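You operate a simulated robot arm through the tools that you are given. There is no shell and no other tool. Be economical: measure what you need, move in short steps, check, and stop when the job is done.

You are at the controls of a simulated robot arm. One attempt, no reset.

Task
Move pegs of the peg box till the bridge balances at 50.
Fine: white rocker on for the search; each grey peg in its ohm hole or its rest hole; probe left at 50 with the meter seen at 0; rocker off and brown peg at REST after; no orange flag; the blue spool stays in its holder. All other pegs, plugs, probes, cells, spools, bulbs and markers stay put.

The check looks at the end state, three seconds after you hand in, the way a careful person would. Anything else that was tipped, shoved, dropped, spilled or broken makes it a failure.

Robot
A 7-joint arm with a two-finger parallel gripper, hanging from a carriage that runs on a rail from [-1564, 3] to [716, -1] (x, y) and turns from -348 to 340 degrees about z. Base frame: it is fixed where the carriage stands at the start and does not move with it; the origin is on the floor, on the carriage's upright axis, x ahead of it, y to its left, z up; the surface under the hand at the start is at about z = 800. Readings come in mm, degrees, newtons and seconds.
With the tool pointing down near the work surface it reaches from about 100 to 600 mm from the robot's upright axis, wherever it stands. Its first joint turns from -166.0 to 166.0 degrees. Places, roughly: REST hole of the bridge key block [500, -100, 800]; black peg [500, -3250, 750]; black plug on the plug board (3x3x4 cm) [4500, 100, 800]; black probe [500, -2750, 750]; blue cell [250, -1750, 750]; blue peg [4750, 250, 750]; brown peg (2x2x4 cm) [500, -100, 800]; green cell [250, -1750, 750]; green peg (2x2x4 cm) [700, 100, 800]; meter by the bridge board [500, -400, 800]; orange peg [750, 2000, 750]; red cell [250, -1750, 750]; red marker [500, -2500, 750]; red peg (2x2x4 cm) [700, 200, 800]; red plug on the plug board (3x3x4 cm) [4500, 0, 800]; small blue bulb (3x3x6 cm) [4700, 700, 800]. Payload 3.91 kg.
Tool frame: the origin (TCP) lies between the finger pads and is the grasp point; the fingertips stand 30 mm ahead of it; z points along the fingers, y is the line along which they close. The gripper opens to 110 mm. The fingers are 20 mm wide and 10 mm thick; the gripper's body (48 by 112 mm) begins 55 mm behind the TCP.
Orientation is that of the tool frame in the base frame, as [roll, pitch, yaw] about the fixed x, y, z axes, in that order (R = Rz(yaw) Ry(pitch) Rx(roll)). With the fingers straight down and closing along the base's y, the tool's x points along the base's -x, its y along +y and its z along -z.

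Tools
- The arm moves only by the tool apply_moves. Its argument "motion" is a list of rows, each a list of 6 numbers: the shift along the tool's x, y, z in mm, then the turn, a rotation vector about the tool's x, y, z in degrees. In form: [[tx, ty, tz, wx, wy, wz], ...]. A call has 1 to 10 rows; each row shifts and turns the commanded pose from where the row before left it, along the tool's axes as they then stand. "fingers" is the gripper command, from -1 (fully open) to 1 (shut), values between in proportion, set as the call begins (left out, the last holds). A row lasts 0.2 s, in which the tool goes at most 50 mm and 8.6 degrees; a call with a longer step from one row to the next is refused whole, and so is a gripper value outside its range. A pose out of reach is approached as far as the arm can. The call stops where the force on the tool passes 90 N (or 10 N more than at its start, if that is more) or the arm is blocked; 0.2 s more then pass. Each finger travels about 108 mm/s and halts on what it meets, pressing with about 36 N; the grip force reading is that of the motor and also rises with nothing between the fingers. The clock runs only during rows and for 0.2 s after the last one: add rows that do not move to give the fingers time. The reply holds the time, the measured pose of the TCP, the force on the tool along the base axes, the opening and the grip force, in the units named above and with some noise, with the torque about the TCP (base axes, N m) and any sound that the robot's microphone picked up.
- Cameras (640 x 400 px; columns grow to the right, rows downward): "scene" is now at [241.8, 7.4, 1630.2]; the picture's right is [0.18, -0.98, 0.00], its down [-0.92, -0.17, -0.36] and it looks along [0.36, 0.07, -0.93] (base axes); focal length 261 px, centre (320, 200). "wrist" rides on the gripper at [72, 17, -103] in the tool frame; the picture's right is [-0.23, 0.97, 0.00], its down [-0.76, -0.18, -0.62] and it looks along [-0.61, -0.14, 0.78] (tool axes); focal length 222 px, centre (320, 200). There is no depth. A picture from a camera that has moved, and an enlarged one, comes with that camera's place and axes in the base frame and with its lens. The place of the scene camera against the robot may be out by one fixed shift of up to 25 mm in any direction.
- camera(camera): a new picture of that camera. No time passes.
- slide_trunk(by): slides the trunk up (or, below 0, down) by that many mm; the arm and the scene camera ride with it, the base frame stays. It gives what a move gives, with no picture.
- base_move(legs): drives the robot by 1 to 6 legs, each [ahead, left, turn to the left] in mm, mm and degrees, along the robot's own axes; the way and the turn of a leg run together, so that a leg with both is an arc; at most 1500 mm and 180 degrees a leg. The arm and the cameras ride along, it lands a little off, and it stops where it bumps. It keeps to its track: a leg is cut to what the track allows. It gives what a move gives.
- head_to(pan, tilt): turns the head with the scene camera to pan (to the left, within 155 degrees either way) and tilt (down, from -29 to 69), counted from straight ahead of the robot. It gives what a move gives.
- zoom(camera, box): a new picture of the part [left, top, right, bottom] of that camera's present view, enlarged. No time passes.
- close_job(): hands the job in; it is judged then, once.

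Work in short steps. Places have to be worked out from the pictures, the camera data and where the tool is seen: move nearer, look again, correct. Check each grasp and each placing, and mend what went wrong. You have 120 turns and 78 pictures in all, those below and enlarged ones among them. Open the gripper and draw the arm clear of the work before you hand the job in, unless the task says otherwise; then end with one line.

The tools are called after "Request:" as name(argument=value, ...) on one line, values as JSON. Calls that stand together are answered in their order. apply_moves: Moves the arm, as the interface text tells. Its arguments: {"type":"object","properties":{"motion":{"type":"array"},"fingers":{"type":"number"}},"required":["motion"]} The other tools are called the same way: slide_trunk (by) slides the trunk up or down; base_move (legs) drives the base; head_to (pan, tilt) turns the head that bears the scene camera; camera (camera) takes a picture; zoom (camera, box) takes an enlarged picture of a part of a camera's view; close_job () hands the job in.

At the start:

```text
time_s: 0.0
tcp_pos: [471.0, 2.5, 1114.3]
ee_rot: [-179.9, 0.0, 179.9]
ft_force: [-0.2, -0.1, -0.4]
moment: [0.0, 0.02, 0.01]
grip_width: 109.9
grip_force: 0.0
trunk travel left (down, up): [-325.0, 255.0]
robot x, y, heading: [-3.2, -2.0, 0.1]
head pan, tilt: [10.5, 68.8]
```

scene: 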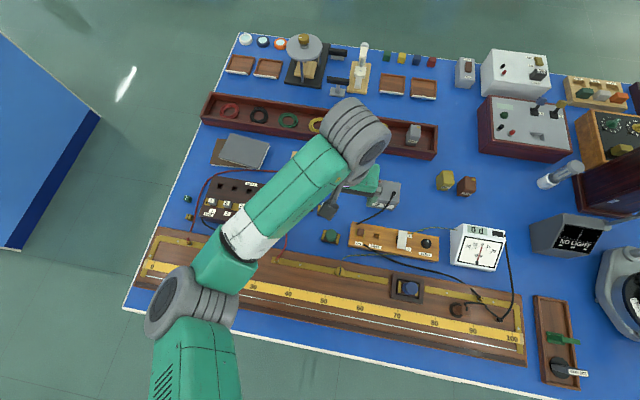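
wrist: 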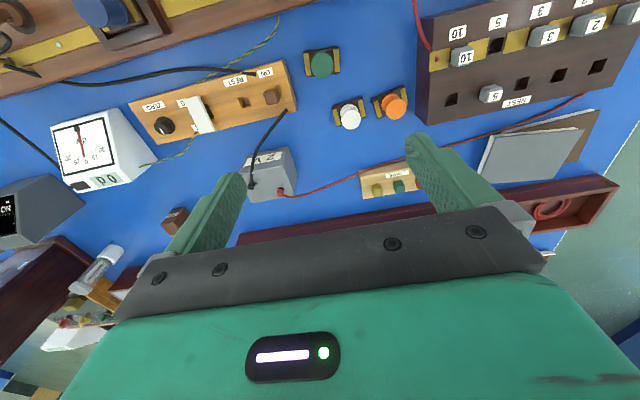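

The overview shows the bridge, key block and peg box. I zoom in on the main parts before moving.

Request:
zoom(camera="wrist", box=[340, 0, 640, 188])

Request:
zoom(camera="wrist", box=[40, 40, 340, 228])

Request:
zoom(camera="scene", box=[320, 180, 600, 390])

```text
2.13 times, centred on (490, 94) of wrist
camera zoom: at [398.3, 19.3, 1217.3], right [0.23, 0.97, 0.0], down [0.76, -0.18, 0.62], along [0.61, -0.14, -0.78], focal length 473 px, centre (-42, 426)
```

zoom: 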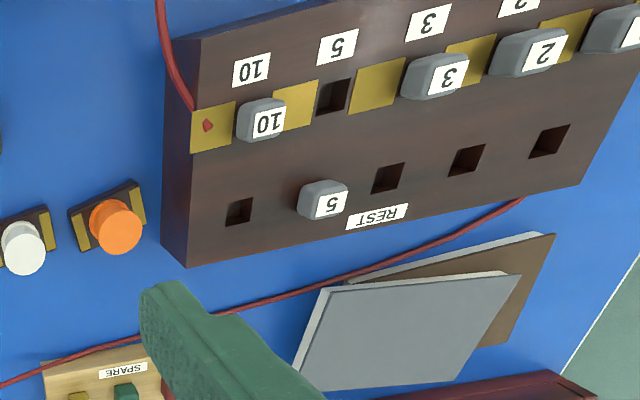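

```text
2.13 times, centred on (190, 134) of wrist
camera zoom: at [398.3, 19.3, 1217.3], right [0.23, 0.97, 0.0], down [0.76, -0.18, 0.62], along [0.61, -0.14, -0.78], focal length 473 px, centre (597, 340)
```

zoom: 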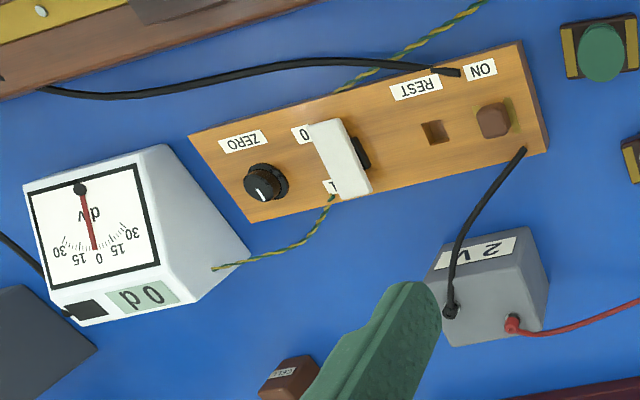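

```text
1.90 times, centred on (460, 285) of scene
camera zoom: at [241.8, 7.4, 1630.2], right [0.18, -0.98, 0.0], down [-0.92, -0.17, -0.36], along [0.36, 0.07, -0.93], focal length 497 px, centre (53, 38)
```

zoom: 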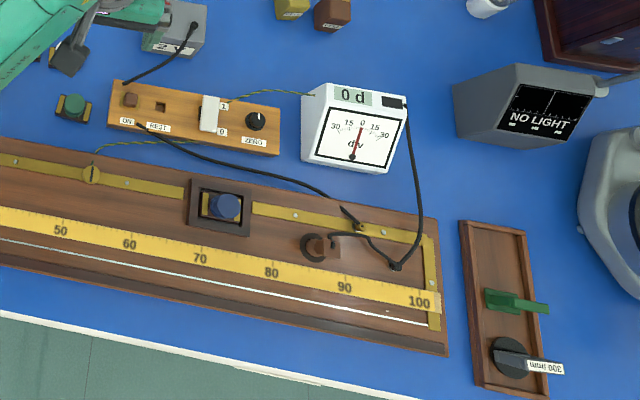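

Peg box: 10, 3, 2, … plugged and 5 at rest. I go up and over to the left for a full view of the box, and take scene close-ups afterwards.

Request:
apply_moves(motion=[[40, 20, -30, 0, 0, 0], [40, 40, 0, 0, 0, 0], [40, 40, 0, 0, 0, 0], [0, 40, 0, 0, 0, 0]], fingers=0)

Request:
camera(camera="wrist")

Request:
camera(camera="scene")

```text
refused: row 1 steps farther than a row can; nothing moved
```

```text
72 pictures are left
camera wrist: at [398.3, 19.3, 1217.3], right [0.23, 0.97, 0.0], down [0.76, -0.18, 0.62], along [0.61, -0.14, -0.78], focal length 222 px, centre (320, 200)
```

wrist: 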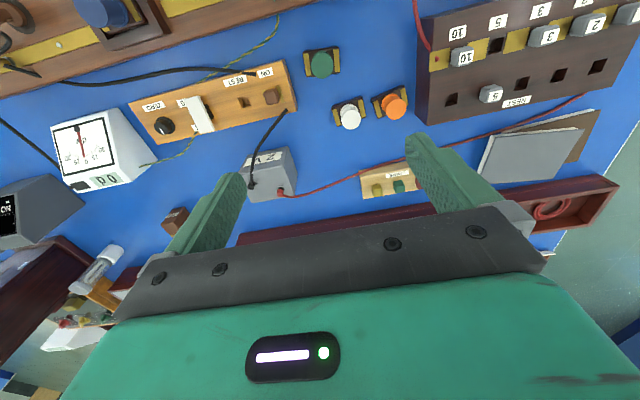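

```text
71 pictures are left
camera scene: at [241.8, 7.4, 1630.2], right [0.18, -0.98, 0.0], down [-0.92, -0.17, -0.36], along [0.36, 0.07, -0.93], focal length 261 px, centre (320, 200)
```

scene: 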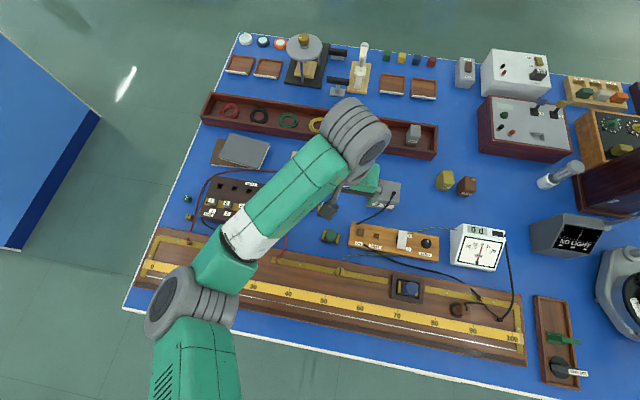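

The row was too long; I split it into smaller steps, and wait for the result before looking.

Request:
apply_moves(motion=[[0, 0, -40, 0, 0, 0], [30, 30, 0, 0, 0, 0], [30, 30, 0, 0, 0, 0], [30, 30, 0, 0, 0, 0], [20, 40, 0, 0, 0, 0], [0, 40, 0, 0, 0, 0]], fingers=0)

```text
time_s: 1.4
tcp_pos: [358.2, 173.4, 1153.3]
ee_rot: [-179.9, 0.1, 179.9]
ft_force: [-0.2, 0.0, 0.9]
moment: [0.02, 0.01, 0.01]
grip_width: 55.2
grip_force: 0.1
trunk travel left (down, up): [-325.0, 255.0]
robot x, y, heading: [-1.3, 1.0, -0.3]
head pan, tilt: [10.5, 68.8]
```

Now look with the wrist camera at the box.

Request:
camera(camera="wrist")

Request:
camera(camera="scene")

```text
70 pictures are left
camera wrist: at [286.5, 190.4, 1256.7], right [0.23, 0.97, 0.0], down [0.76, -0.18, 0.62], along [0.61, -0.14, -0.78], focal length 222 px, centre (320, 200)
```

wrist: 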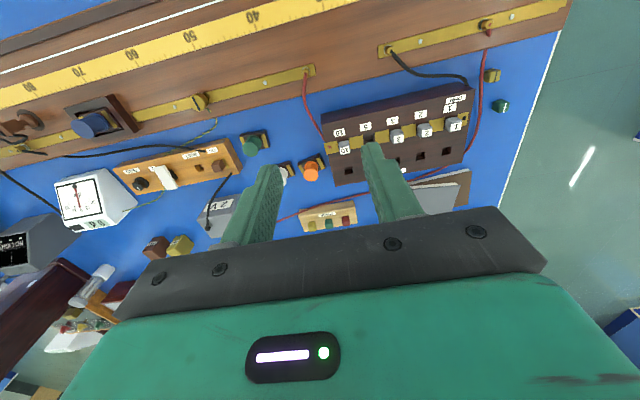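

```text
69 pictures are left
camera scene: at [241.8, 7.2, 1630.2], right [0.18, -0.98, 0.0], down [-0.92, -0.17, -0.36], along [0.36, 0.07, -0.93], focal length 261 px, centre (320, 200)
```

scene: 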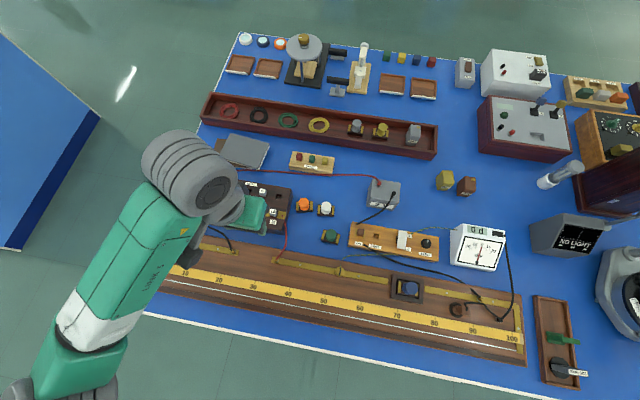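

Zooms on the box, the bridge's right end, and the key block.

Request:
zoom(camera="scene", box=[380, 260, 540, 370])

Request:
zoom(camera="scene", box=[340, 210, 520, 280])

Request:
zoom(camera="wrist", box=[300, 60, 520, 200])

```text
3.64 times, centred on (460, 315) of scene
camera zoom: at [241.8, 7.2, 1630.2], right [0.18, -0.98, 0.0], down [-0.92, -0.17, -0.36], along [0.36, 0.07, -0.93], focal length 949 px, centre (-189, -218)
```

zoom: 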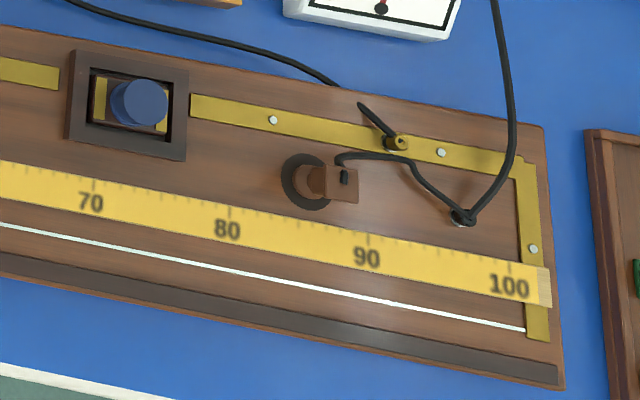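

```text
3.56 times, centred on (430, 245) of scene
camera zoom: at [241.8, 7.2, 1630.2], right [0.18, -0.98, 0.0], down [-0.92, -0.17, -0.36], along [0.36, 0.07, -0.93], focal length 928 px, centre (-71, 40)
```

zoom: 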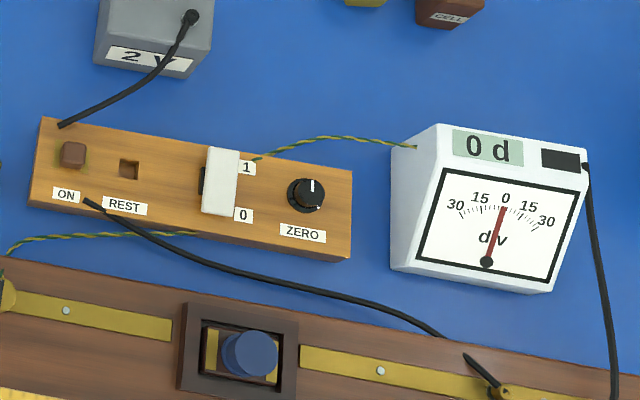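

```text
2.86 times, centred on (410, 130) of wrist
camera zoom: at [286.5, 190.4, 1256.7], right [0.23, 0.97, 0.0], down [0.76, -0.18, 0.62], along [0.61, -0.14, -0.78], focal length 635 px, centre (63, 400)
```

zoom: 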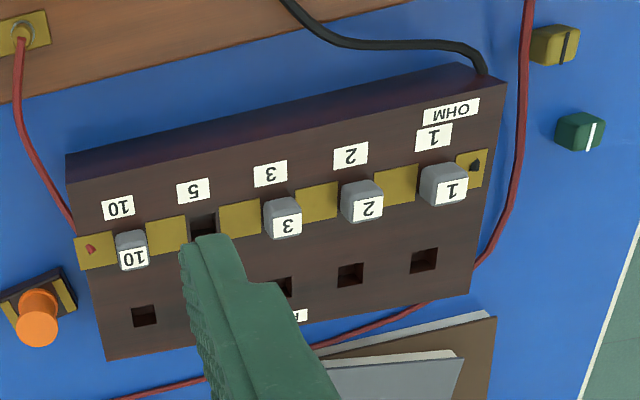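

I move the wrist camera nearer to the key block and the probe to see the rocker state and the probe's shape.

Request:
apply_moves(motion=[[0, -45, 0, 0, 0, 0], [0, -45, 0, 0, 0, 0], [0, -45, 0, 0, 0, 0], [0, -45, 0, 0, 0, 0], [0, -45, 0, 0, 0, 0], [0, -45, 20, 0, 0, 0], [0, 0, 45, 0, 0, 0], [0, 0, 45, 0, 0, 0], [0, 0, 40, 0, 0, 0]])

Request:
head_to(pan=-25, tilt=60)

```text
time_s: 3.4
tcp_pos: [362.0, -97.1, 1005.0]
ee_rot: [180.0, 0.1, 180.0]
ft_force: [-0.1, 0.1, 0.4]
moment: [-0.01, 0.02, 0.0]
grip_width: 55.3
grip_force: 0.1
trunk travel left (down, up): [-325.0, 255.0]
robot x, y, heading: [-0.0, 2.6, -0.1]
head pan, tilt: [10.5, 68.8]
```

```text
time_s: 4.4
tcp_pos: [362.7, -96.1, 1006.3]
ee_rot: [179.9, 0.0, 179.9]
ft_force: [-0.1, 0.5, -0.2]
moment: [0.02, 0.04, 0.02]
grip_width: 54.9
grip_force: 0.1
trunk travel left (down, up): [-325.0, 255.0]
robot x, y, heading: [0.9, 0.9, 0.2]
head pan, tilt: [-25.0, 60.0]
```

Wrist and scene views.

Request:
camera(camera="wrist")

Request:
camera(camera="scene")

```text
65 pictures are left
camera wrist: at [289.5, -80.2, 1108.7], right [0.23, 0.97, 0.0], down [0.76, -0.18, 0.62], along [0.61, -0.14, -0.78], focal length 222 px, centre (320, 200)
```

wrist: 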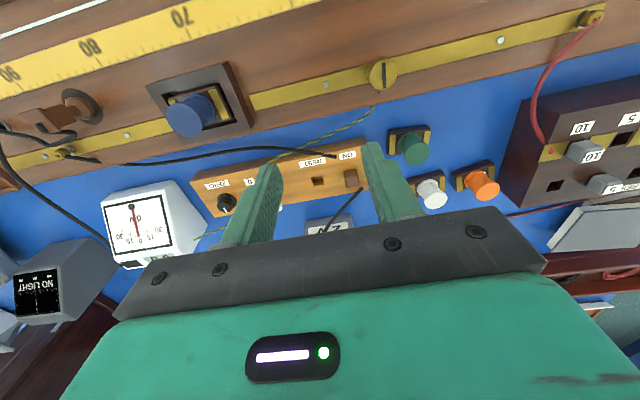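

```text
64 pictures are left
camera scene: at [247.2, -30.9, 1639.6], right [-0.42, -0.91, 0.0], down [-0.79, 0.37, -0.5], along [0.45, -0.21, -0.87], focal length 261 px, centre (320, 200)
```

scene: 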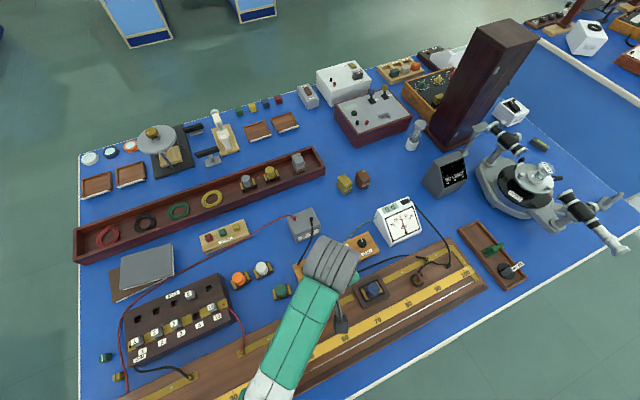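

The probe appears near [295,-395]. I go over there for a closer look.

Request:
apply_moves(motion=[[0, -45, 0, 0, 0, 0], [0, -45, 0, 0, 0, 0], [0, -45, 0, 0, 0, 0], [0, -45, 0, 0, 0, 0], [0, -45, 0, 0, 0, 0], [20, -20, 0, 0, 0, 0]])

```text
time_s: 5.8
tcp_pos: [342.0, -342.9, 1004.5]
ee_rot: [-180.0, -0.1, -179.9]
ft_force: [0.4, 0.5, 0.9]
moment: [0.02, 0.04, -0.01]
grip_width: 54.9
grip_force: 0.1
trunk travel left (down, up): [-325.0, 255.0]
robot x, y, heading: [-3.3, 3.3, 0.2]
head pan, tilt: [-25.0, 60.0]
```

Look from here.

Request:
camera(camera="wrist")

Request:
zoom(camera="wrist", box=[180, 40, 420, 190])

Request:
zoom(camera="scene", box=[280, 180, 500, 330])

```text
63 pictures are left
camera wrist: at [268.6, -326.3, 1108.0], right [0.23, 0.97, 0.0], down [0.76, -0.18, 0.62], along [0.61, -0.14, -0.78], focal length 222 px, centre (320, 200)
```

wrist: 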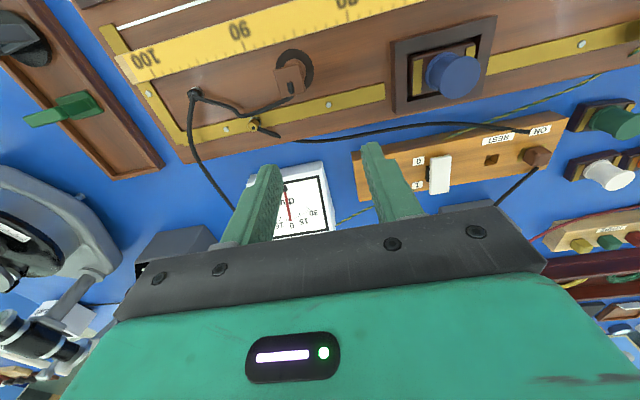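

```text
2.67 times, centred on (300, 115) of wrist
camera zoom: at [268.6, -326.3, 1108.0], right [0.23, 0.97, 0.0], down [0.76, -0.18, 0.62], along [0.61, -0.14, -0.78], focal length 592 px, centre (373, 427)
```

zoom: 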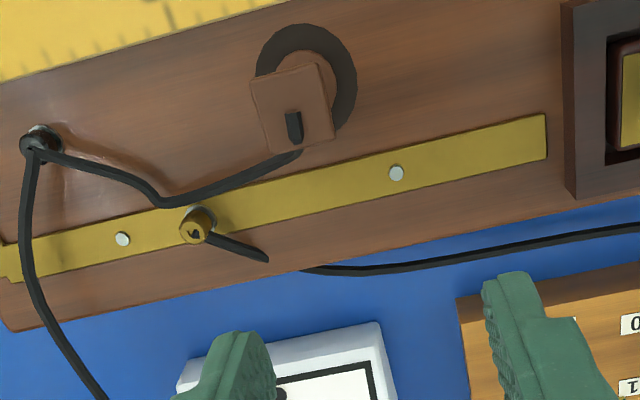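

```text
2.67 times, centred on (390, 255) of scene
camera zoom: at [247.2, -31.0, 1639.6], right [-0.42, -0.91, 0.0], down [-0.78, 0.37, -0.5], along [0.45, -0.21, -0.87], focal length 696 px, centre (133, 53)
```

zoom: 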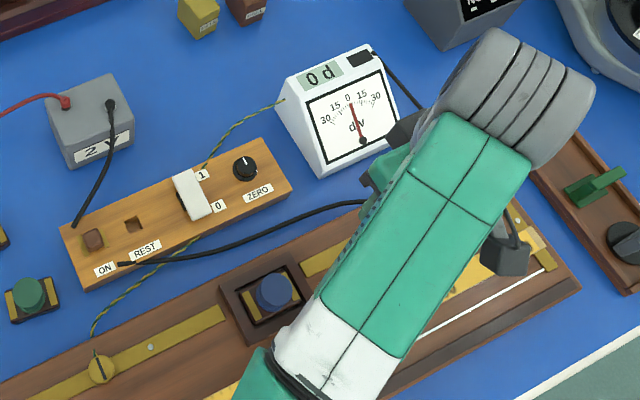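

The probe is a brown handled piece standing on a dark pad near [300,-370]. Next I look at the rocker from close, between the opened fingers.

Request:
apply_moves(motion=[[-40, 25, 0, 0, 0, 0], [-40, 30, 0, 0, 0, 0], [-20, 35, 20, 0, 0, 0], [-8, 35, 30, 0, 0, 0], [0, 0, 0, 0, 0, 0]], fingers=-1)

Request:
camera(camera="wrist")

```text
time_s: 7.0
tcp_pos: [446.9, -215.4, 953.8]
ee_rot: [179.9, 0.0, 180.0]
ft_force: [-0.7, 1.2, -0.4]
moment: [0.01, -0.01, 0.01]
grip_width: 109.8
grip_force: 0.0
trunk travel left (down, up): [-325.0, 255.0]
robot x, y, heading: [-3.3, -1.4, 0.0]
head pan, tilt: [-25.0, 60.0]
```

```text
60 pictures are left
camera wrist: at [374.3, -199.1, 1056.4], right [0.23, 0.97, 0.0], down [0.76, -0.18, 0.62], along [0.61, -0.14, -0.78], focal length 222 px, centre (320, 200)
```

wrist: 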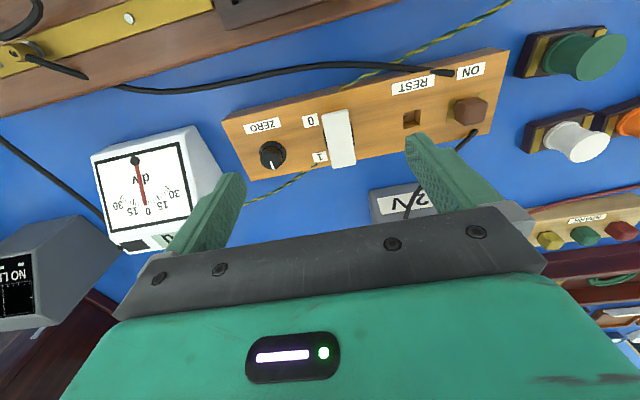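

Request:
zoom(camera="wrist", box=[240, 90, 400, 190])

```text
4.00 times, centred on (320, 140) of wrist
camera zoom: at [374.3, -199.1, 1056.4], right [0.23, 0.97, 0.0], down [0.76, -0.18, 0.62], along [0.61, -0.14, -0.78], focal length 888 px, centre (320, 440)
```

zoom: 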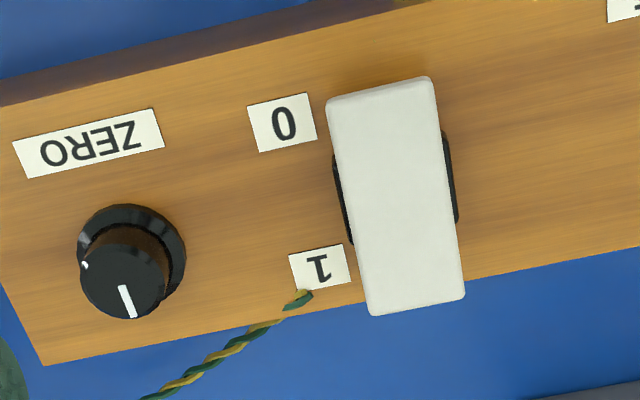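

The rocker's state isn't quite plain from above; I tilt for a side view.

Request:
apply_moves(motion=[[10, 45, 0, 0, 0, 0], [7, 40, 0, 0, 0, 0], [0, 0, 0, 8.5, 0, 0], [0, 0, 0, 8.5, 0, 0], [0, 0, 0, 8.5, 0, 0], [0, 0, 0, 8.5, 0, 0], [0, 0, 0, 8, 0, 0]])

Request:
camera(camera="wrist")

```text
time_s: 8.6
tcp_pos: [431.7, -132.9, 954.2]
ee_rot: [-137.8, 0.1, 180.0]
ft_force: [-0.6, -0.1, 0.3]
moment: [0.04, 0.0, 0.01]
grip_width: 109.9
grip_force: 0.0
trunk travel left (down, up): [-325.0, 255.0]
robot x, y, heading: [-2.7, 1.4, -0.1]
head pan, tilt: [-25.0, 60.0]
```

```text
58 pictures are left
camera wrist: at [358.9, -50.5, 1019.1], right [0.23, 0.72, -0.65], down [0.76, 0.29, 0.58], along [0.61, -0.63, -0.49], focal length 222 px, centre (320, 200)
```

wrist: 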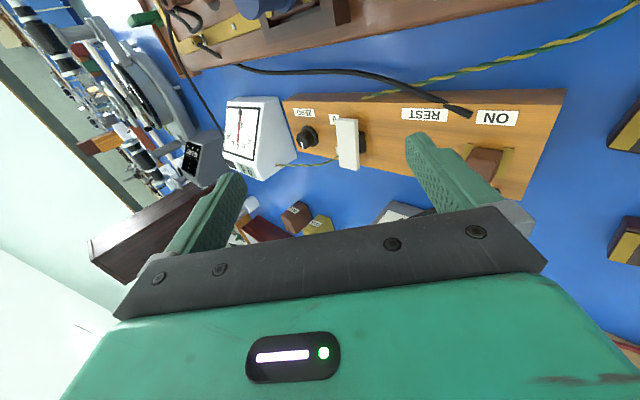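

Request:
zoom(camera="wrist", box=[290, 95, 410, 185])

Request:
zoom(camera="wrist", box=[130, 0, 290, 100])

```text
4.44 times, centred on (350, 140) of wrist
camera zoom: at [358.9, -50.5, 1019.1], right [0.23, 0.72, -0.65], down [0.76, 0.29, 0.58], along [0.61, -0.63, -0.49], focal length 987 px, centre (187, 467)
```

zoom: 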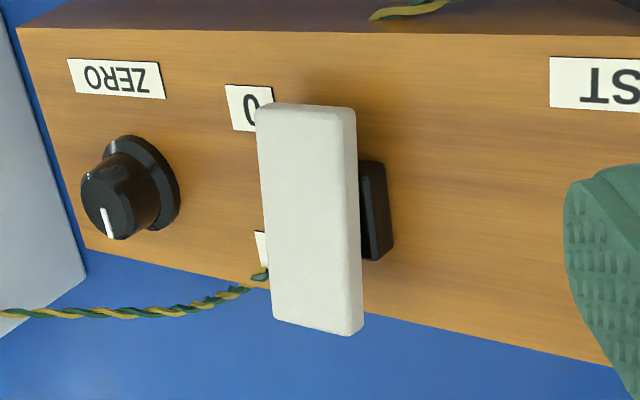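

```text
4.00 times, centred on (210, 50) of wrist
camera zoom: at [358.9, -50.5, 1019.1], right [0.23, 0.72, -0.65], down [0.76, 0.29, 0.58], along [0.61, -0.63, -0.49], focal length 888 px, centre (760, 800)
```

zoom: 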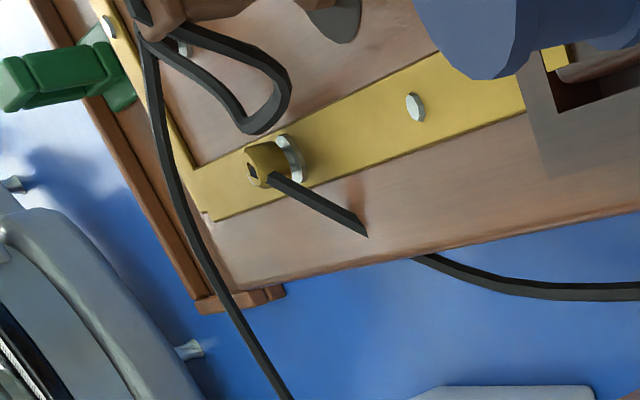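

The far end (1) of the rocker stands about 10 mm higher, so it is at 0 (off). I untilt and move to look at the wire around 50 before fetching the probe.

Request:
apply_moves(motion=[[0, 0, 0, -8.5, 0, 0], [0, 0, 0, -8.5, 0, 0], [0, 0, 0, -8.5, 0, 0], [0, 0, 0, -8.5, 0, 0], [0, 0, 0, -8, 0, 0], [45, 10, 0, 0, 0, 0], [45, 15, 0, 0, 0, 0], [45, 15, 0, 0, 0, 0], [35, 25, 0, 0, 0, 0], [0, 45, 0, 0, 0, 0]])

Request:
camera(camera="wrist")

```text
time_s: 10.8
tcp_pos: [261.7, -21.9, 953.4]
ee_rot: [-180.0, -0.1, 179.8]
ft_force: [-0.3, -0.5, 0.2]
moment: [0.0, 0.01, 0.03]
grip_width: 110.4
grip_force: 0.1
trunk travel left (down, up): [-325.0, 255.0]
robot x, y, heading: [-2.0, -1.0, 0.1]
head pan, tilt: [-25.0, 60.0]
```

```text
55 pictures are left
camera wrist: at [188.8, -6.3, 1057.8], right [0.23, 0.97, 0.0], down [0.76, -0.18, 0.62], along [0.61, -0.14, -0.78], focal length 222 px, centre (320, 200)
```

wrist: 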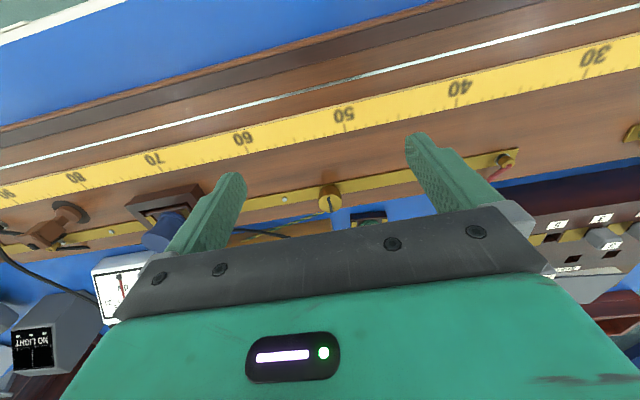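

Request:
zoom(camera="wrist", box=[260, 50, 420, 150])

Request:
zoom(camera="wrist", box=[0, 170, 160, 270])

```text
4.00 times, centred on (340, 100) of wrist
camera zoom: at [188.8, -6.3, 1057.8], right [0.23, 0.97, 0.0], down [0.76, -0.18, 0.62], along [0.61, -0.14, -0.78], focal length 888 px, centre (240, 600)
```

zoom: 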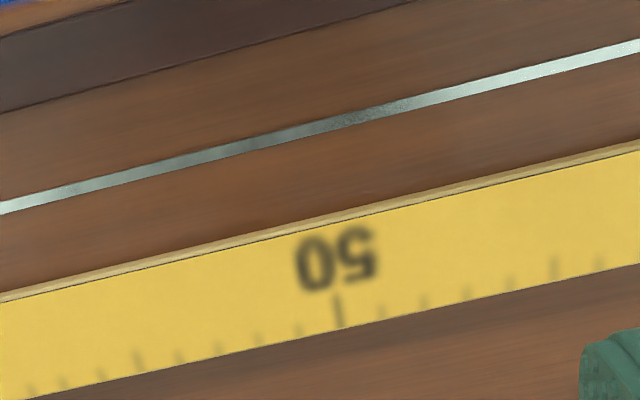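

```text
4.00 times, centred on (80, 220) of wrist
camera zoom: at [188.8, -6.3, 1057.8], right [0.23, 0.97, 0.0], down [0.76, -0.18, 0.62], along [0.61, -0.14, -0.78], focal length 888 px, centre (1280, 120)
```

zoom: 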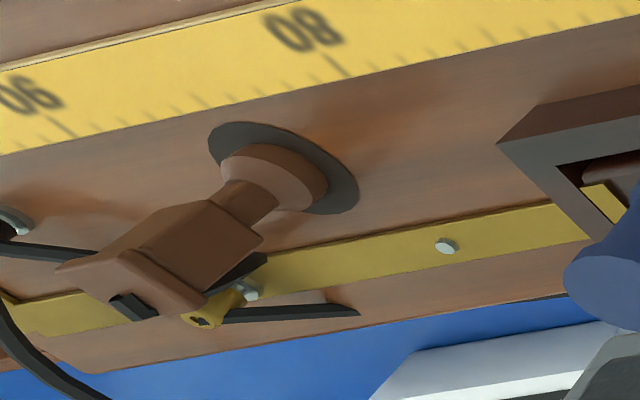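

50's tick lies at y≈0, wire at x≈235. The probe stands on a round base, so it can be left standing. I go above it with fingers open.

Request:
apply_moves(motion=[[0, -49, 0, 0, 0, 0], [0, -49, 0, 0, 0, 0], [0, -49, 0, 0, 0, 0], [0, -49, 0, 0, 0, 0], [0, -49, 0, 0, 0, 0], [-20, -45, 0, 0, 0, 0], [-22, -44, 0, 0, 0, 0], [0, 0, 0, 0, 0, 0]], fingers=-0.3)

Request:
camera(camera="wrist")

```text
time_s: 12.6
tcp_pos: [302.6, -356.6, 952.9]
ee_rot: [-180.0, 0.0, -180.0]
ft_force: [-0.2, -0.1, 0.2]
moment: [-0.04, 0.03, 0.0]
grip_width: 71.6
grip_force: 0.0
trunk travel left (down, up): [-325.0, 255.0]
robot x, y, heading: [0.0, -1.5, -0.0]
head pan, tilt: [-25.0, 60.0]
```

```text
52 pictures are left
camera wrist: at [230.0, -339.7, 1056.9], right [0.23, 0.97, 0.0], down [0.76, -0.18, 0.62], along [0.61, -0.14, -0.78], focal length 222 px, centre (320, 200)
```

wrist: 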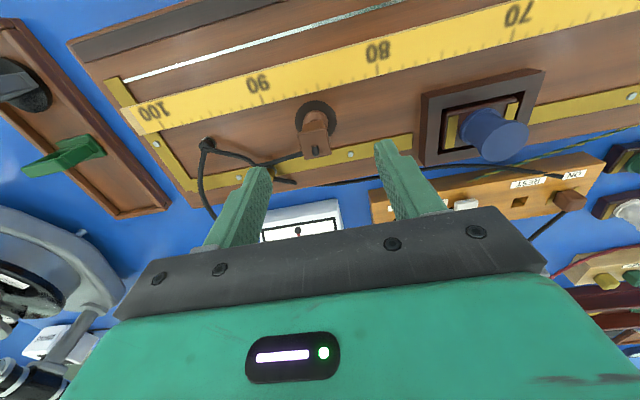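

Probe at about [302,-360]. I descend to TCP z≈870 with the fingers astride its head, then check.

Request:
apply_moves(motion=[[0, -3, 40, 0, 0, 0], [0, 0, 43, 0, 0, 0], [0, 0, 0, 0, 0, 0]])

Request:
camera(camera="wrist")

```text
time_s: 13.5
tcp_pos: [303.3, -357.9, 874.9]
ee_rot: [180.0, 0.1, 180.0]
ft_force: [-15.5, 15.9, 47.7]
moment: [1.45, 0.8, -0.03]
grip_width: 71.7
grip_force: 0.0
trunk travel left (down, up): [-325.0, 255.0]
robot x, y, heading: [-2.2, 0.7, 0.0]
head pan, tilt: [-25.0, 60.0]
stopped in row 3: the force on the tool passed its limit at 96 N (the readings are from after the stop); the commanded pose is now the measured one
```

```text
51 pictures are left
camera wrist: at [230.3, -341.7, 977.8], right [0.23, 0.97, 0.0], down [0.76, -0.18, 0.62], along [0.61, -0.14, -0.78], focal length 222 px, centre (320, 200)
```

wrist: 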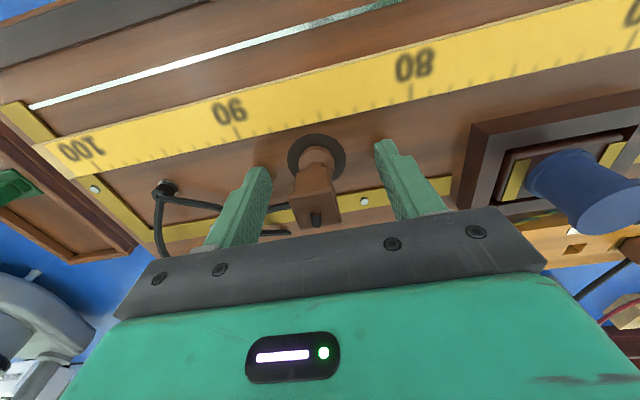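

Fingertips met the board at z≈845 (so the board is higher than I assumed). I lift 6 mm, centre, and close on the head.

Request:
apply_moves(motion=[[0, 0, -6, 0, 0, 0], [0, -2, 0, 0, 0, 0], [0, 0, 0, 0, 0, 0]])

Request:
apply_moves(motion=[[0, 0, 0, 0, 0, 0], [0, 0, 0, 0, 0, 0], [0, 0, 0, 0, 0, 0]], fingers=1)

Request:
camera(camera="wrist")

```text
time_s: 14.3
tcp_pos: [304.2, -361.6, 878.8]
ee_rot: [-179.9, 0.2, -180.0]
ft_force: [-0.6, -1.2, -0.1]
moment: [0.0, 0.0, 0.0]
grip_width: 71.5
grip_force: 0.1
trunk travel left (down, up): [-325.0, 255.0]
robot x, y, heading: [0.9, 0.9, 0.1]
head pan, tilt: [-25.0, 60.0]
```

```text
time_s: 15.1
tcp_pos: [304.7, -361.1, 879.1]
ee_rot: [-179.9, 0.1, 180.0]
ft_force: [-0.7, -0.5, -0.1]
moment: [0.03, 0.0, 0.02]
grip_width: 22.6
grip_force: 36.3
trunk travel left (down, up): [-325.0, 255.0]
robot x, y, heading: [-4.9, -0.9, 0.1]
head pan, tilt: [-25.0, 60.0]
```

```text
50 pictures are left
camera wrist: at [231.3, -344.2, 981.9], right [0.23, 0.97, 0.0], down [0.76, -0.18, 0.63], along [0.61, -0.14, -0.78], focal length 222 px, centre (320, 200)
```

wrist: 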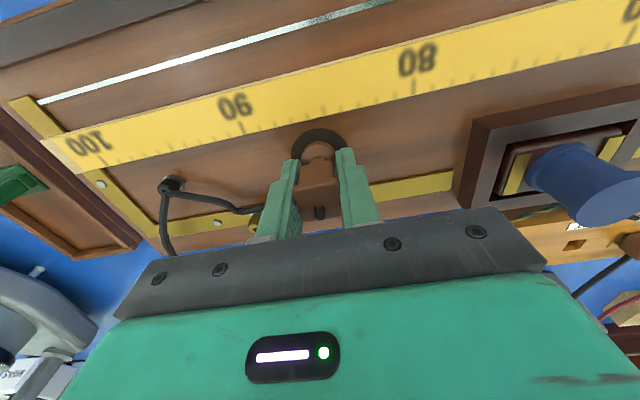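

Probe held (22.6 mm). Probe centre is about 7 mm nearer than TCP. I lift 40 mm and see it is free.

Request:
apply_moves(motion=[[0, 0, -20, 0, 0, 0], [0, 0, -20, 0, 0, 0], [30, 10, 0, 0, 0, 0], [36, 30, 0, 0, 0, 0], [0, 40, 0, 0, 0, 0]])

Request:
camera(camera="wrist")

```text
time_s: 16.3
tcp_pos: [237.5, -282.2, 919.1]
ee_rot: [-179.9, 0.2, -179.9]
ft_force: [-0.3, -0.3, -0.8]
moment: [-0.03, 0.03, -0.02]
grip_width: 22.6
grip_force: 35.9
trunk travel left (down, up): [-325.0, 255.0]
robot x, y, heading: [-0.0, -2.0, 0.1]
head pan, tilt: [-25.0, 60.0]
```

```text
49 pictures are left
camera wrist: at [163.2, -264.9, 1022.2], right [0.23, 0.97, 0.0], down [0.76, -0.18, 0.63], along [0.61, -0.14, -0.78], focal length 222 px, centre (320, 200)
```

wrist: 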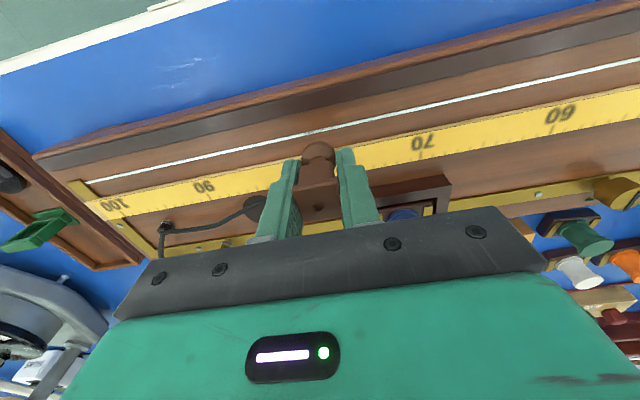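

The probe hangs free, its pad stays behind. I carry it to above 50.

Request:
apply_moves(motion=[[0, 47, 0, 0, 0, 0], [0, 47, 0, 0, 0, 0], [0, 47, 0, 0, 0, 0], [0, 47, 0, 0, 0, 0], [0, 47, 0, 0, 0, 0], [0, 46, 0, 0, 0, 0], [0, 0, 15, 0, 0, 0]])

Request:
camera(camera="wrist")

```text
time_s: 17.9
tcp_pos: [236.9, 1.4, 901.3]
ee_rot: [-179.9, 0.3, 180.0]
ft_force: [0.4, 0.2, 0.0]
moment: [0.02, 0.0, 0.02]
grip_width: 22.4
grip_force: 36.5
trunk travel left (down, up): [-325.0, 255.0]
robot x, y, heading: [1.7, -2.1, -0.0]
head pan, tilt: [-25.0, 60.0]
```

```text
48 pictures are left
camera wrist: at [164.1, 17.6, 1003.9], right [0.23, 0.97, 0.0], down [0.76, -0.18, 0.63], along [0.61, -0.14, -0.78], focal length 222 px, centre (320, 200)
```

wrist: 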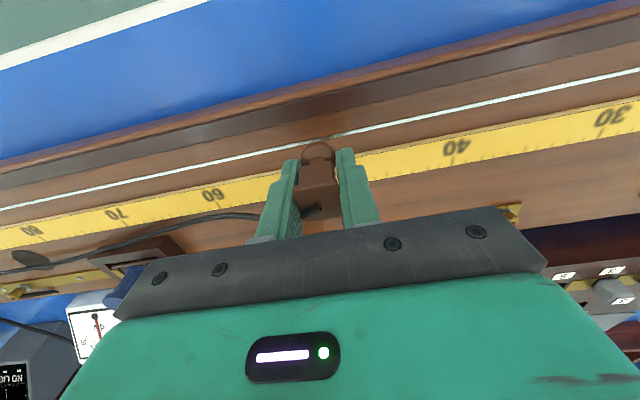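

Over 50. I lower to about z=880, gently.

Request:
apply_moves(motion=[[0, -1, 10, 0, 0, 0], [0, 0, 7, 0, 0, 0], [0, 0, 2, 0, 0, 0], [0, 0, 0, 0, 0, 0]])

Request:
zoom(camera="wrist", box=[220, 90, 420, 220])

```text
time_s: 18.9
tcp_pos: [237.0, -0.4, 883.1]
ee_rot: [-179.9, 0.2, 180.0]
ft_force: [0.1, 0.0, -1.0]
moment: [0.03, 0.0, 0.0]
grip_width: 22.4
grip_force: 36.6
trunk travel left (down, up): [-325.0, 255.0]
robot x, y, heading: [-1.6, 1.0, 0.2]
head pan, tilt: [-25.0, 60.0]
```

```text
3.08 times, centred on (320, 155) of wrist
camera zoom: at [164.6, 16.0, 986.5], right [0.23, 0.97, 0.0], down [0.76, -0.18, 0.63], along [0.61, -0.14, -0.78], focal length 684 px, centre (320, 338)
```

zoom: 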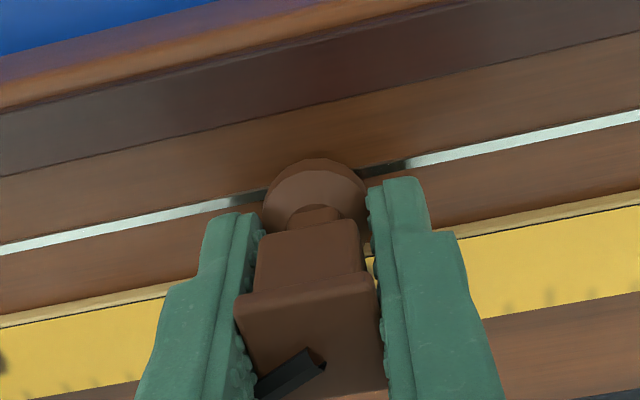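

The base sits above the wire. I ease down until light contact.

Request:
apply_moves(motion=[[0, 0, 1.5, 0, 0, 0], [0, 0, 1, 0, 0, 0], [0, 0, 0, 0, 0, 0]])

```text
time_s: 19.7
tcp_pos: [237.7, -1.2, 880.7]
ee_rot: [-180.0, 0.2, 179.9]
ft_force: [-0.2, 0.1, -1.2]
moment: [-0.01, 0.0, -0.01]
grip_width: 22.6
grip_force: 36.3
trunk travel left (down, up): [-325.0, 255.0]
robot x, y, heading: [-0.1, 0.8, 0.2]
head pan, tilt: [-25.0, 60.0]
```

No contact yet; a bit further.

Request:
apply_moves(motion=[[0, 0, 1, 0, 0, 0], [0, 0, 1, 0, 0, 0], [0, 0, 0, 0, 0, 0]])

```text
time_s: 20.5
tcp_pos: [237.9, -0.2, 879.6]
ee_rot: [-179.9, 0.1, -179.9]
ft_force: [0.2, 0.0, -1.1]
moment: [0.0, 0.0, 0.01]
grip_width: 22.5
grip_force: 35.3
trunk travel left (down, up): [-325.0, 255.0]
robot x, y, heading: [0.3, -0.5, 0.3]
head pan, tilt: [-25.0, 60.0]
```

Request:
apply_moves(motion=[[0, 0, 1, 0, 0, 0], [0, 0, 1, 0, 0, 0], [0, 0, 0, 0, 0, 0]])

Request:
zoom(camera="wrist", box=[220, 90, 420, 220])

```text
time_s: 21.3
tcp_pos: [238.7, -3.2, 877.7]
ee_rot: [-179.8, 0.2, -180.0]
ft_force: [-6.5, -0.5, 28.8]
moment: [0.03, 0.32, 0.0]
grip_width: 22.6
grip_force: 35.5
trunk travel left (down, up): [-325.0, 255.0]
robot x, y, heading: [2.3, -1.1, 0.1]
head pan, tilt: [-25.0, 60.0]
```

```text
3.08 times, centred on (320, 155) of wrist
camera zoom: at [165.0, 15.3, 981.7], right [0.23, 0.97, 0.0], down [0.76, -0.18, 0.63], along [0.61, -0.14, -0.78], focal length 684 px, centre (320, 338)
```

zoom: 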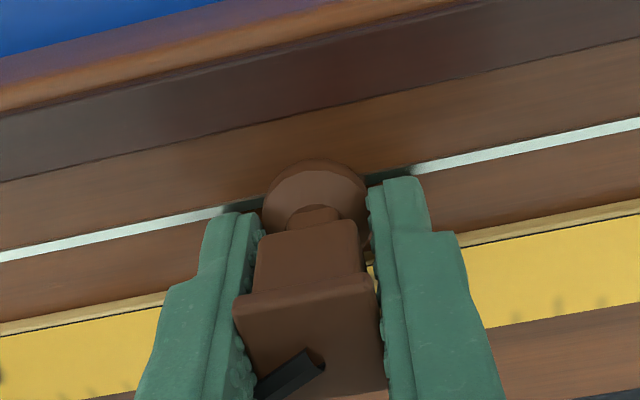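

Contact (29 N). I relax 1 mm and open modestly to release, then rise straight up.

Request:
apply_moves(motion=[[0, 0, -1, 0, 0, 0], [0, 0, 0, 0, 0, 0]])

Request:
apply_moves(motion=[[0, 0, 0, 0, 0, 0], [0, 0, 0, 0, 0, 0], [0, 0, -20, 0, 0, 0], [0, 0, -40, 0, 0, 0], [0, 0, -40, 0, 0, 0]], fingers=0)

Request:
camera(camera="wrist")

```text
time_s: 21.9
tcp_pos: [238.9, -1.4, 879.1]
ee_rot: [-179.9, 0.2, -179.9]
ft_force: [-2.0, -0.3, 11.9]
moment: [-0.04, 0.08, 0.01]
grip_width: 22.7
grip_force: 35.5
trunk travel left (down, up): [-325.0, 255.0]
robot x, y, heading: [-2.2, -0.7, 0.1]
head pan, tilt: [-25.0, 60.0]
```

```text
time_s: 23.1
tcp_pos: [232.1, -1.1, 968.1]
ee_rot: [-179.7, -0.5, -179.7]
ft_force: [0.4, -2.1, 0.0]
moment: [0.22, 0.04, -0.01]
grip_width: 55.1
grip_force: 0.0
out of reach, approached as far as the arm can: row 5
trunk travel left (down, up): [-325.0, 255.0]
robot x, y, heading: [-0.1, 2.5, 0.0]
head pan, tilt: [-25.0, 60.0]
```

```text
45 pictures are left
camera wrist: at [159.3, 15.2, 1071.6], right [0.22, 0.98, -0.01], down [0.77, -0.17, 0.62], along [0.6, -0.14, -0.79], focal length 222 px, centre (320, 200)
```

wrist: 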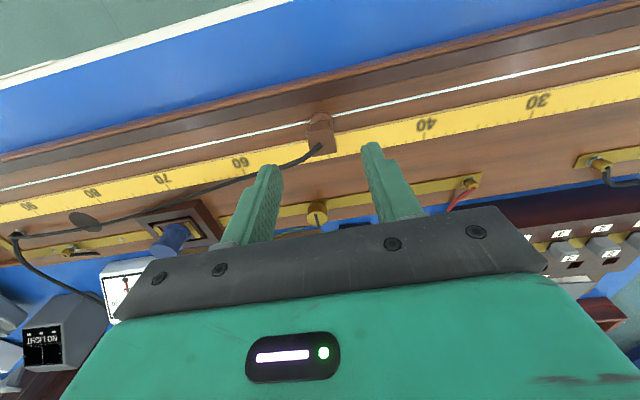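

Probe stands on the wire at 50. Now, fingers shut, go above the rocker's "1" end near [486,-200].

Request:
apply_moves(motion=[[-36, -28.4, 0, 0, 0, 0], [-36, -28.4, 0, 0, 0, 0], [-36, -28.4, 0, 0, 0, 0], [-36, -28.4, 0, 0, 0, 0], [-36, -28.4, 0, 0, 0, 0], [-36, -28.4, 0, 0, 0, 0], [-36, -28.4, 0, 0, 0, 0], [0, 0, 40, 0, 0, 0], [0, 0, 0, 0, 0, 0]], fingers=1)

Request:
camera(camera="wrist")

Request:
zoom(camera="scene", box=[260, 180, 480, 320])

```text
time_s: 25.1
tcp_pos: [490.9, -199.9, 942.6]
ee_rot: [-179.8, 0.1, -179.9]
ft_force: [0.3, -0.3, 0.2]
moment: [-0.04, 0.0, 0.01]
grip_width: 0.0
grip_force: 36.1
trunk travel left (down, up): [-325.0, 255.0]
robot x, y, heading: [-1.5, 5.9, -0.2]
head pan, tilt: [-25.0, 60.0]
```

```text
44 pictures are left
camera wrist: at [417.7, -182.7, 1044.5], right [0.23, 0.97, 0.0], down [0.76, -0.18, 0.63], along [0.61, -0.14, -0.78], focal length 222 px, centre (320, 200)
```

wrist: 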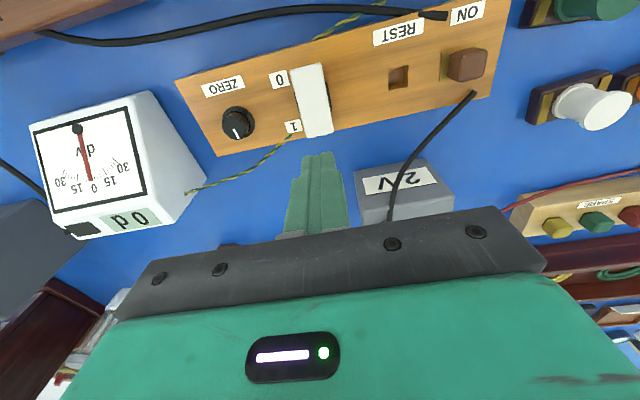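

```text
2.86 times, centred on (370, 250) of scene
camera zoom: at [246.7, -31.0, 1639.6], right [-0.42, -0.91, 0.0], down [-0.78, 0.37, -0.5], along [0.45, -0.21, -0.87], focal length 746 px, centre (177, 57)
```

zoom: 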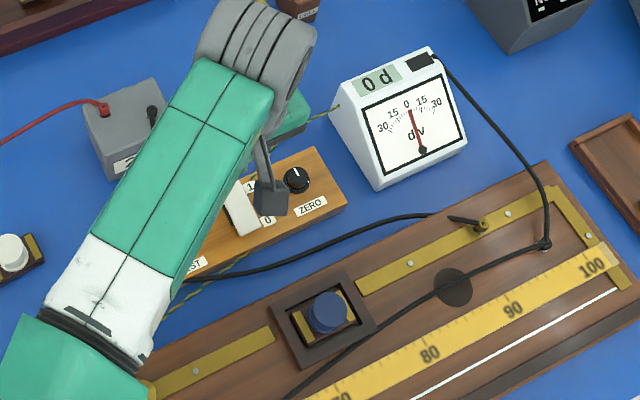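

Rocker spans x≈444–494 at y≈-200, "1" end up. I shift 6 mm back and come down onto the 1-end.

Request:
apply_moves(motion=[[6, -1, 20, 0, 0, 0], [0, 0, 35, 0, 0, 0], [0, 0, 5, 0, 0, 0], [0, 0, 3, 0, 0, 0], [0, 0, 3, 0, 0, 0], [0, 0, 3, 0, 0, 0]])

```text
time_s: 26.6
tcp_pos: [489.6, -201.4, 875.1]
ee_rot: [-179.7, 0.5, -179.9]
ft_force: [-9.2, 6.3, 42.4]
moment: [0.16, 0.68, -0.12]
grip_width: 0.3
grip_force: 35.7
trunk travel left (down, up): [-325.0, 255.0]
robot x, y, heading: [-1.2, 2.9, 0.0]
head pan, tilt: [-25.0, 60.0]
stopped in row 6: the force on the tool passed its limit at 94 N (the readings are from after the stop); the commanded pose is now the measured one
```

Force stop at tip z≈845; I rise and look whether the rocker toggled and what the meter reads.

Request:
apply_moves(motion=[[0, 0, -30, 0, 0, 0], [30, 0, -30, 0, 0, 0], [0, 0, 0, 0, 0, 0]])

Request:
zoom(camera="wrist", box=[0, 40, 500, 250])

Request:
zoom(camera="scene", box=[340, 190, 440, 260])

```text
time_s: 27.4
tcp_pos: [456.6, -199.3, 937.0]
ee_rot: [-179.9, 0.3, -179.9]
ft_force: [-0.8, -0.4, -0.9]
moment: [0.0, 0.02, -0.01]
grip_width: 0.3
grip_force: 36.3
trunk travel left (down, up): [-325.0, 255.0]
robot x, y, heading: [-2.6, 4.1, 0.2]
head pan, tilt: [-25.0, 60.0]
```

```text
1.28 times, centred on (250, 145) of wrist
camera zoom: at [383.7, -183.3, 1038.7], right [0.23, 0.97, 0.0], down [0.76, -0.17, 0.63], along [0.61, -0.14, -0.78], focal length 284 px, centre (410, 270)
```

zoom: 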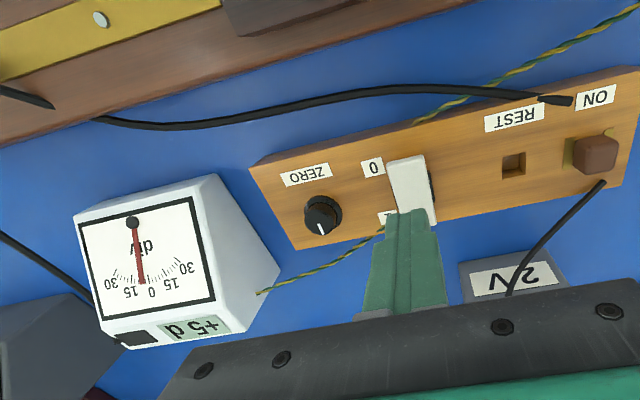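

```text
5.71 times, centred on (390, 225) of scene
camera zoom: at [246.5, -30.9, 1639.5], right [-0.42, -0.91, 0.0], down [-0.79, 0.37, -0.5], along [0.45, -0.21, -0.87], focal length 1492 px, centre (-80, 57)
```

zoom: 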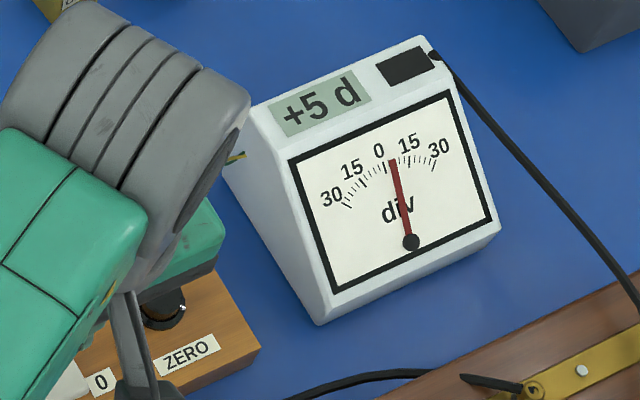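

The rocker is on and the meter reads +5 d. I will test the effect of peg 1 (at about [486,397]); it's beyond reach, so I raise, swing left, then drive the carriage 250 mm ahead.

Request:
apply_moves(motion=[[0, 0, -45, 0, 0, 0], [0, 0, -45, 0, 0, 0], [20, 45, 0, 0, 0, 0], [20, 45, 0, 0, 0, 0], [20, 45, 0, 0, 0, 0], [20, 45, 0, 0, 0, 0], [10, 45, 0, 0, 0, 0], [10, 45, 0, 0, 0, 0], [10, 45, 0, 0, 0, 0], [0, 45, 0, 0, 0, 0]])

Request:
base_move(legs=[[250, 0, 0]])

```text
time_s: 29.6
tcp_pos: [342.5, 158.6, 1022.4]
ee_rot: [-179.8, 0.3, -180.0]
ft_force: [0.6, 0.3, 0.0]
moment: [0.01, 0.0, 0.01]
grip_width: 0.0
grip_force: 35.6
trunk travel left (down, up): [-325.0, 255.0]
robot x, y, heading: [-0.7, -0.9, -0.1]
head pan, tilt: [-25.0, 60.0]
```

```text
time_s: 31.5
tcp_pos: [600.6, 155.1, 1021.0]
ee_rot: [-179.8, 0.3, 179.7]
ft_force: [0.0, 0.8, -1.4]
moment: [-0.03, -0.01, 0.0]
grip_width: 0.0
grip_force: 36.4
trunk travel left (down, up): [-325.0, 255.0]
robot x, y, heading: [255.4, 0.6, -0.3]
head pan, tilt: [-25.0, 60.0]
```

Now to hover over peg 1 with a 40 mm opening, and point the head to see both box and meter.

Request:
apply_moves(motion=[[20, 40, 0, 0, 0, 0], [20, 40, 0, 0, 0, 0], [20, 40, 0, 0, 0, 0], [20, 40, 0, 0, 0, 0], [20, 40, 0, 0, 0, 0], [17, 42, 15, 0, 0, 0], [0, 0, 40, 0, 0, 0], [0, 0, 0, 0, 0, 0]], fingers=0.27)

Request:
head_to(pan=0, tilt=69)

Request:
camera(camera="wrist")

Request:
camera(camera="scene")

```text
time_s: 33.3
tcp_pos: [484.3, 400.4, 965.3]
ee_rot: [-179.8, 0.3, 179.8]
ft_force: [0.1, 0.8, 0.7]
moment: [-0.01, -0.03, -0.01]
grip_width: 40.0
grip_force: 0.2
trunk travel left (down, up): [-325.0, 255.0]
robot x, y, heading: [253.7, -4.5, -0.2]
head pan, tilt: [-25.0, 60.0]
```

```text
time_s: 34.2
tcp_pos: [483.6, 399.3, 965.2]
ee_rot: [-179.8, 0.4, 179.7]
ft_force: [0.3, 0.2, -0.4]
moment: [0.03, 0.0, 0.03]
grip_width: 40.2
grip_force: 0.1
trunk travel left (down, up): [-325.0, 255.0]
robot x, y, heading: [256.4, -1.0, -0.2]
head pan, tilt: [0.0, 68.8]
```

```text
40 pictures are left
camera wrist: at [410.9, 417.0, 1067.8], right [0.23, 0.97, 0.0], down [0.76, -0.18, 0.63], along [0.61, -0.15, -0.78], focal length 222 px, centre (320, 200)
```

wrist: 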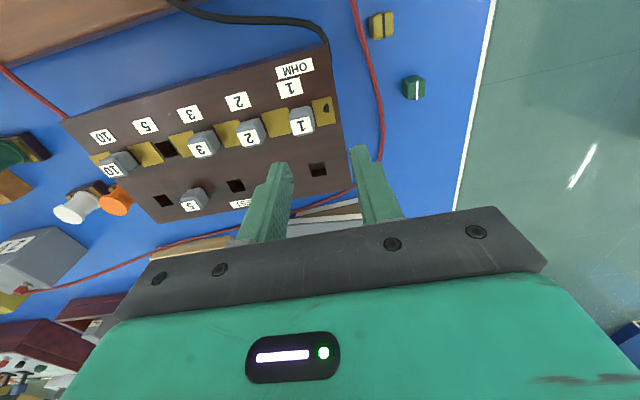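

```text
39 pictures are left
camera scene: at [500.1, -4.3, 1630.2], right [0.0, -1.0, 0.0], down [-0.93, 0.0, -0.36], along [0.36, 0.0, -0.93], focal length 261 px, centre (320, 200)
```

scene: 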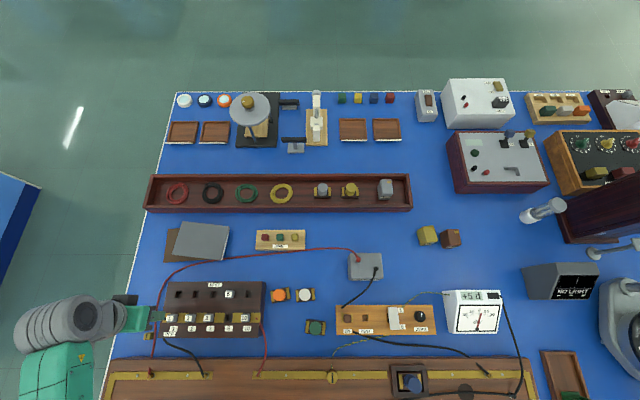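

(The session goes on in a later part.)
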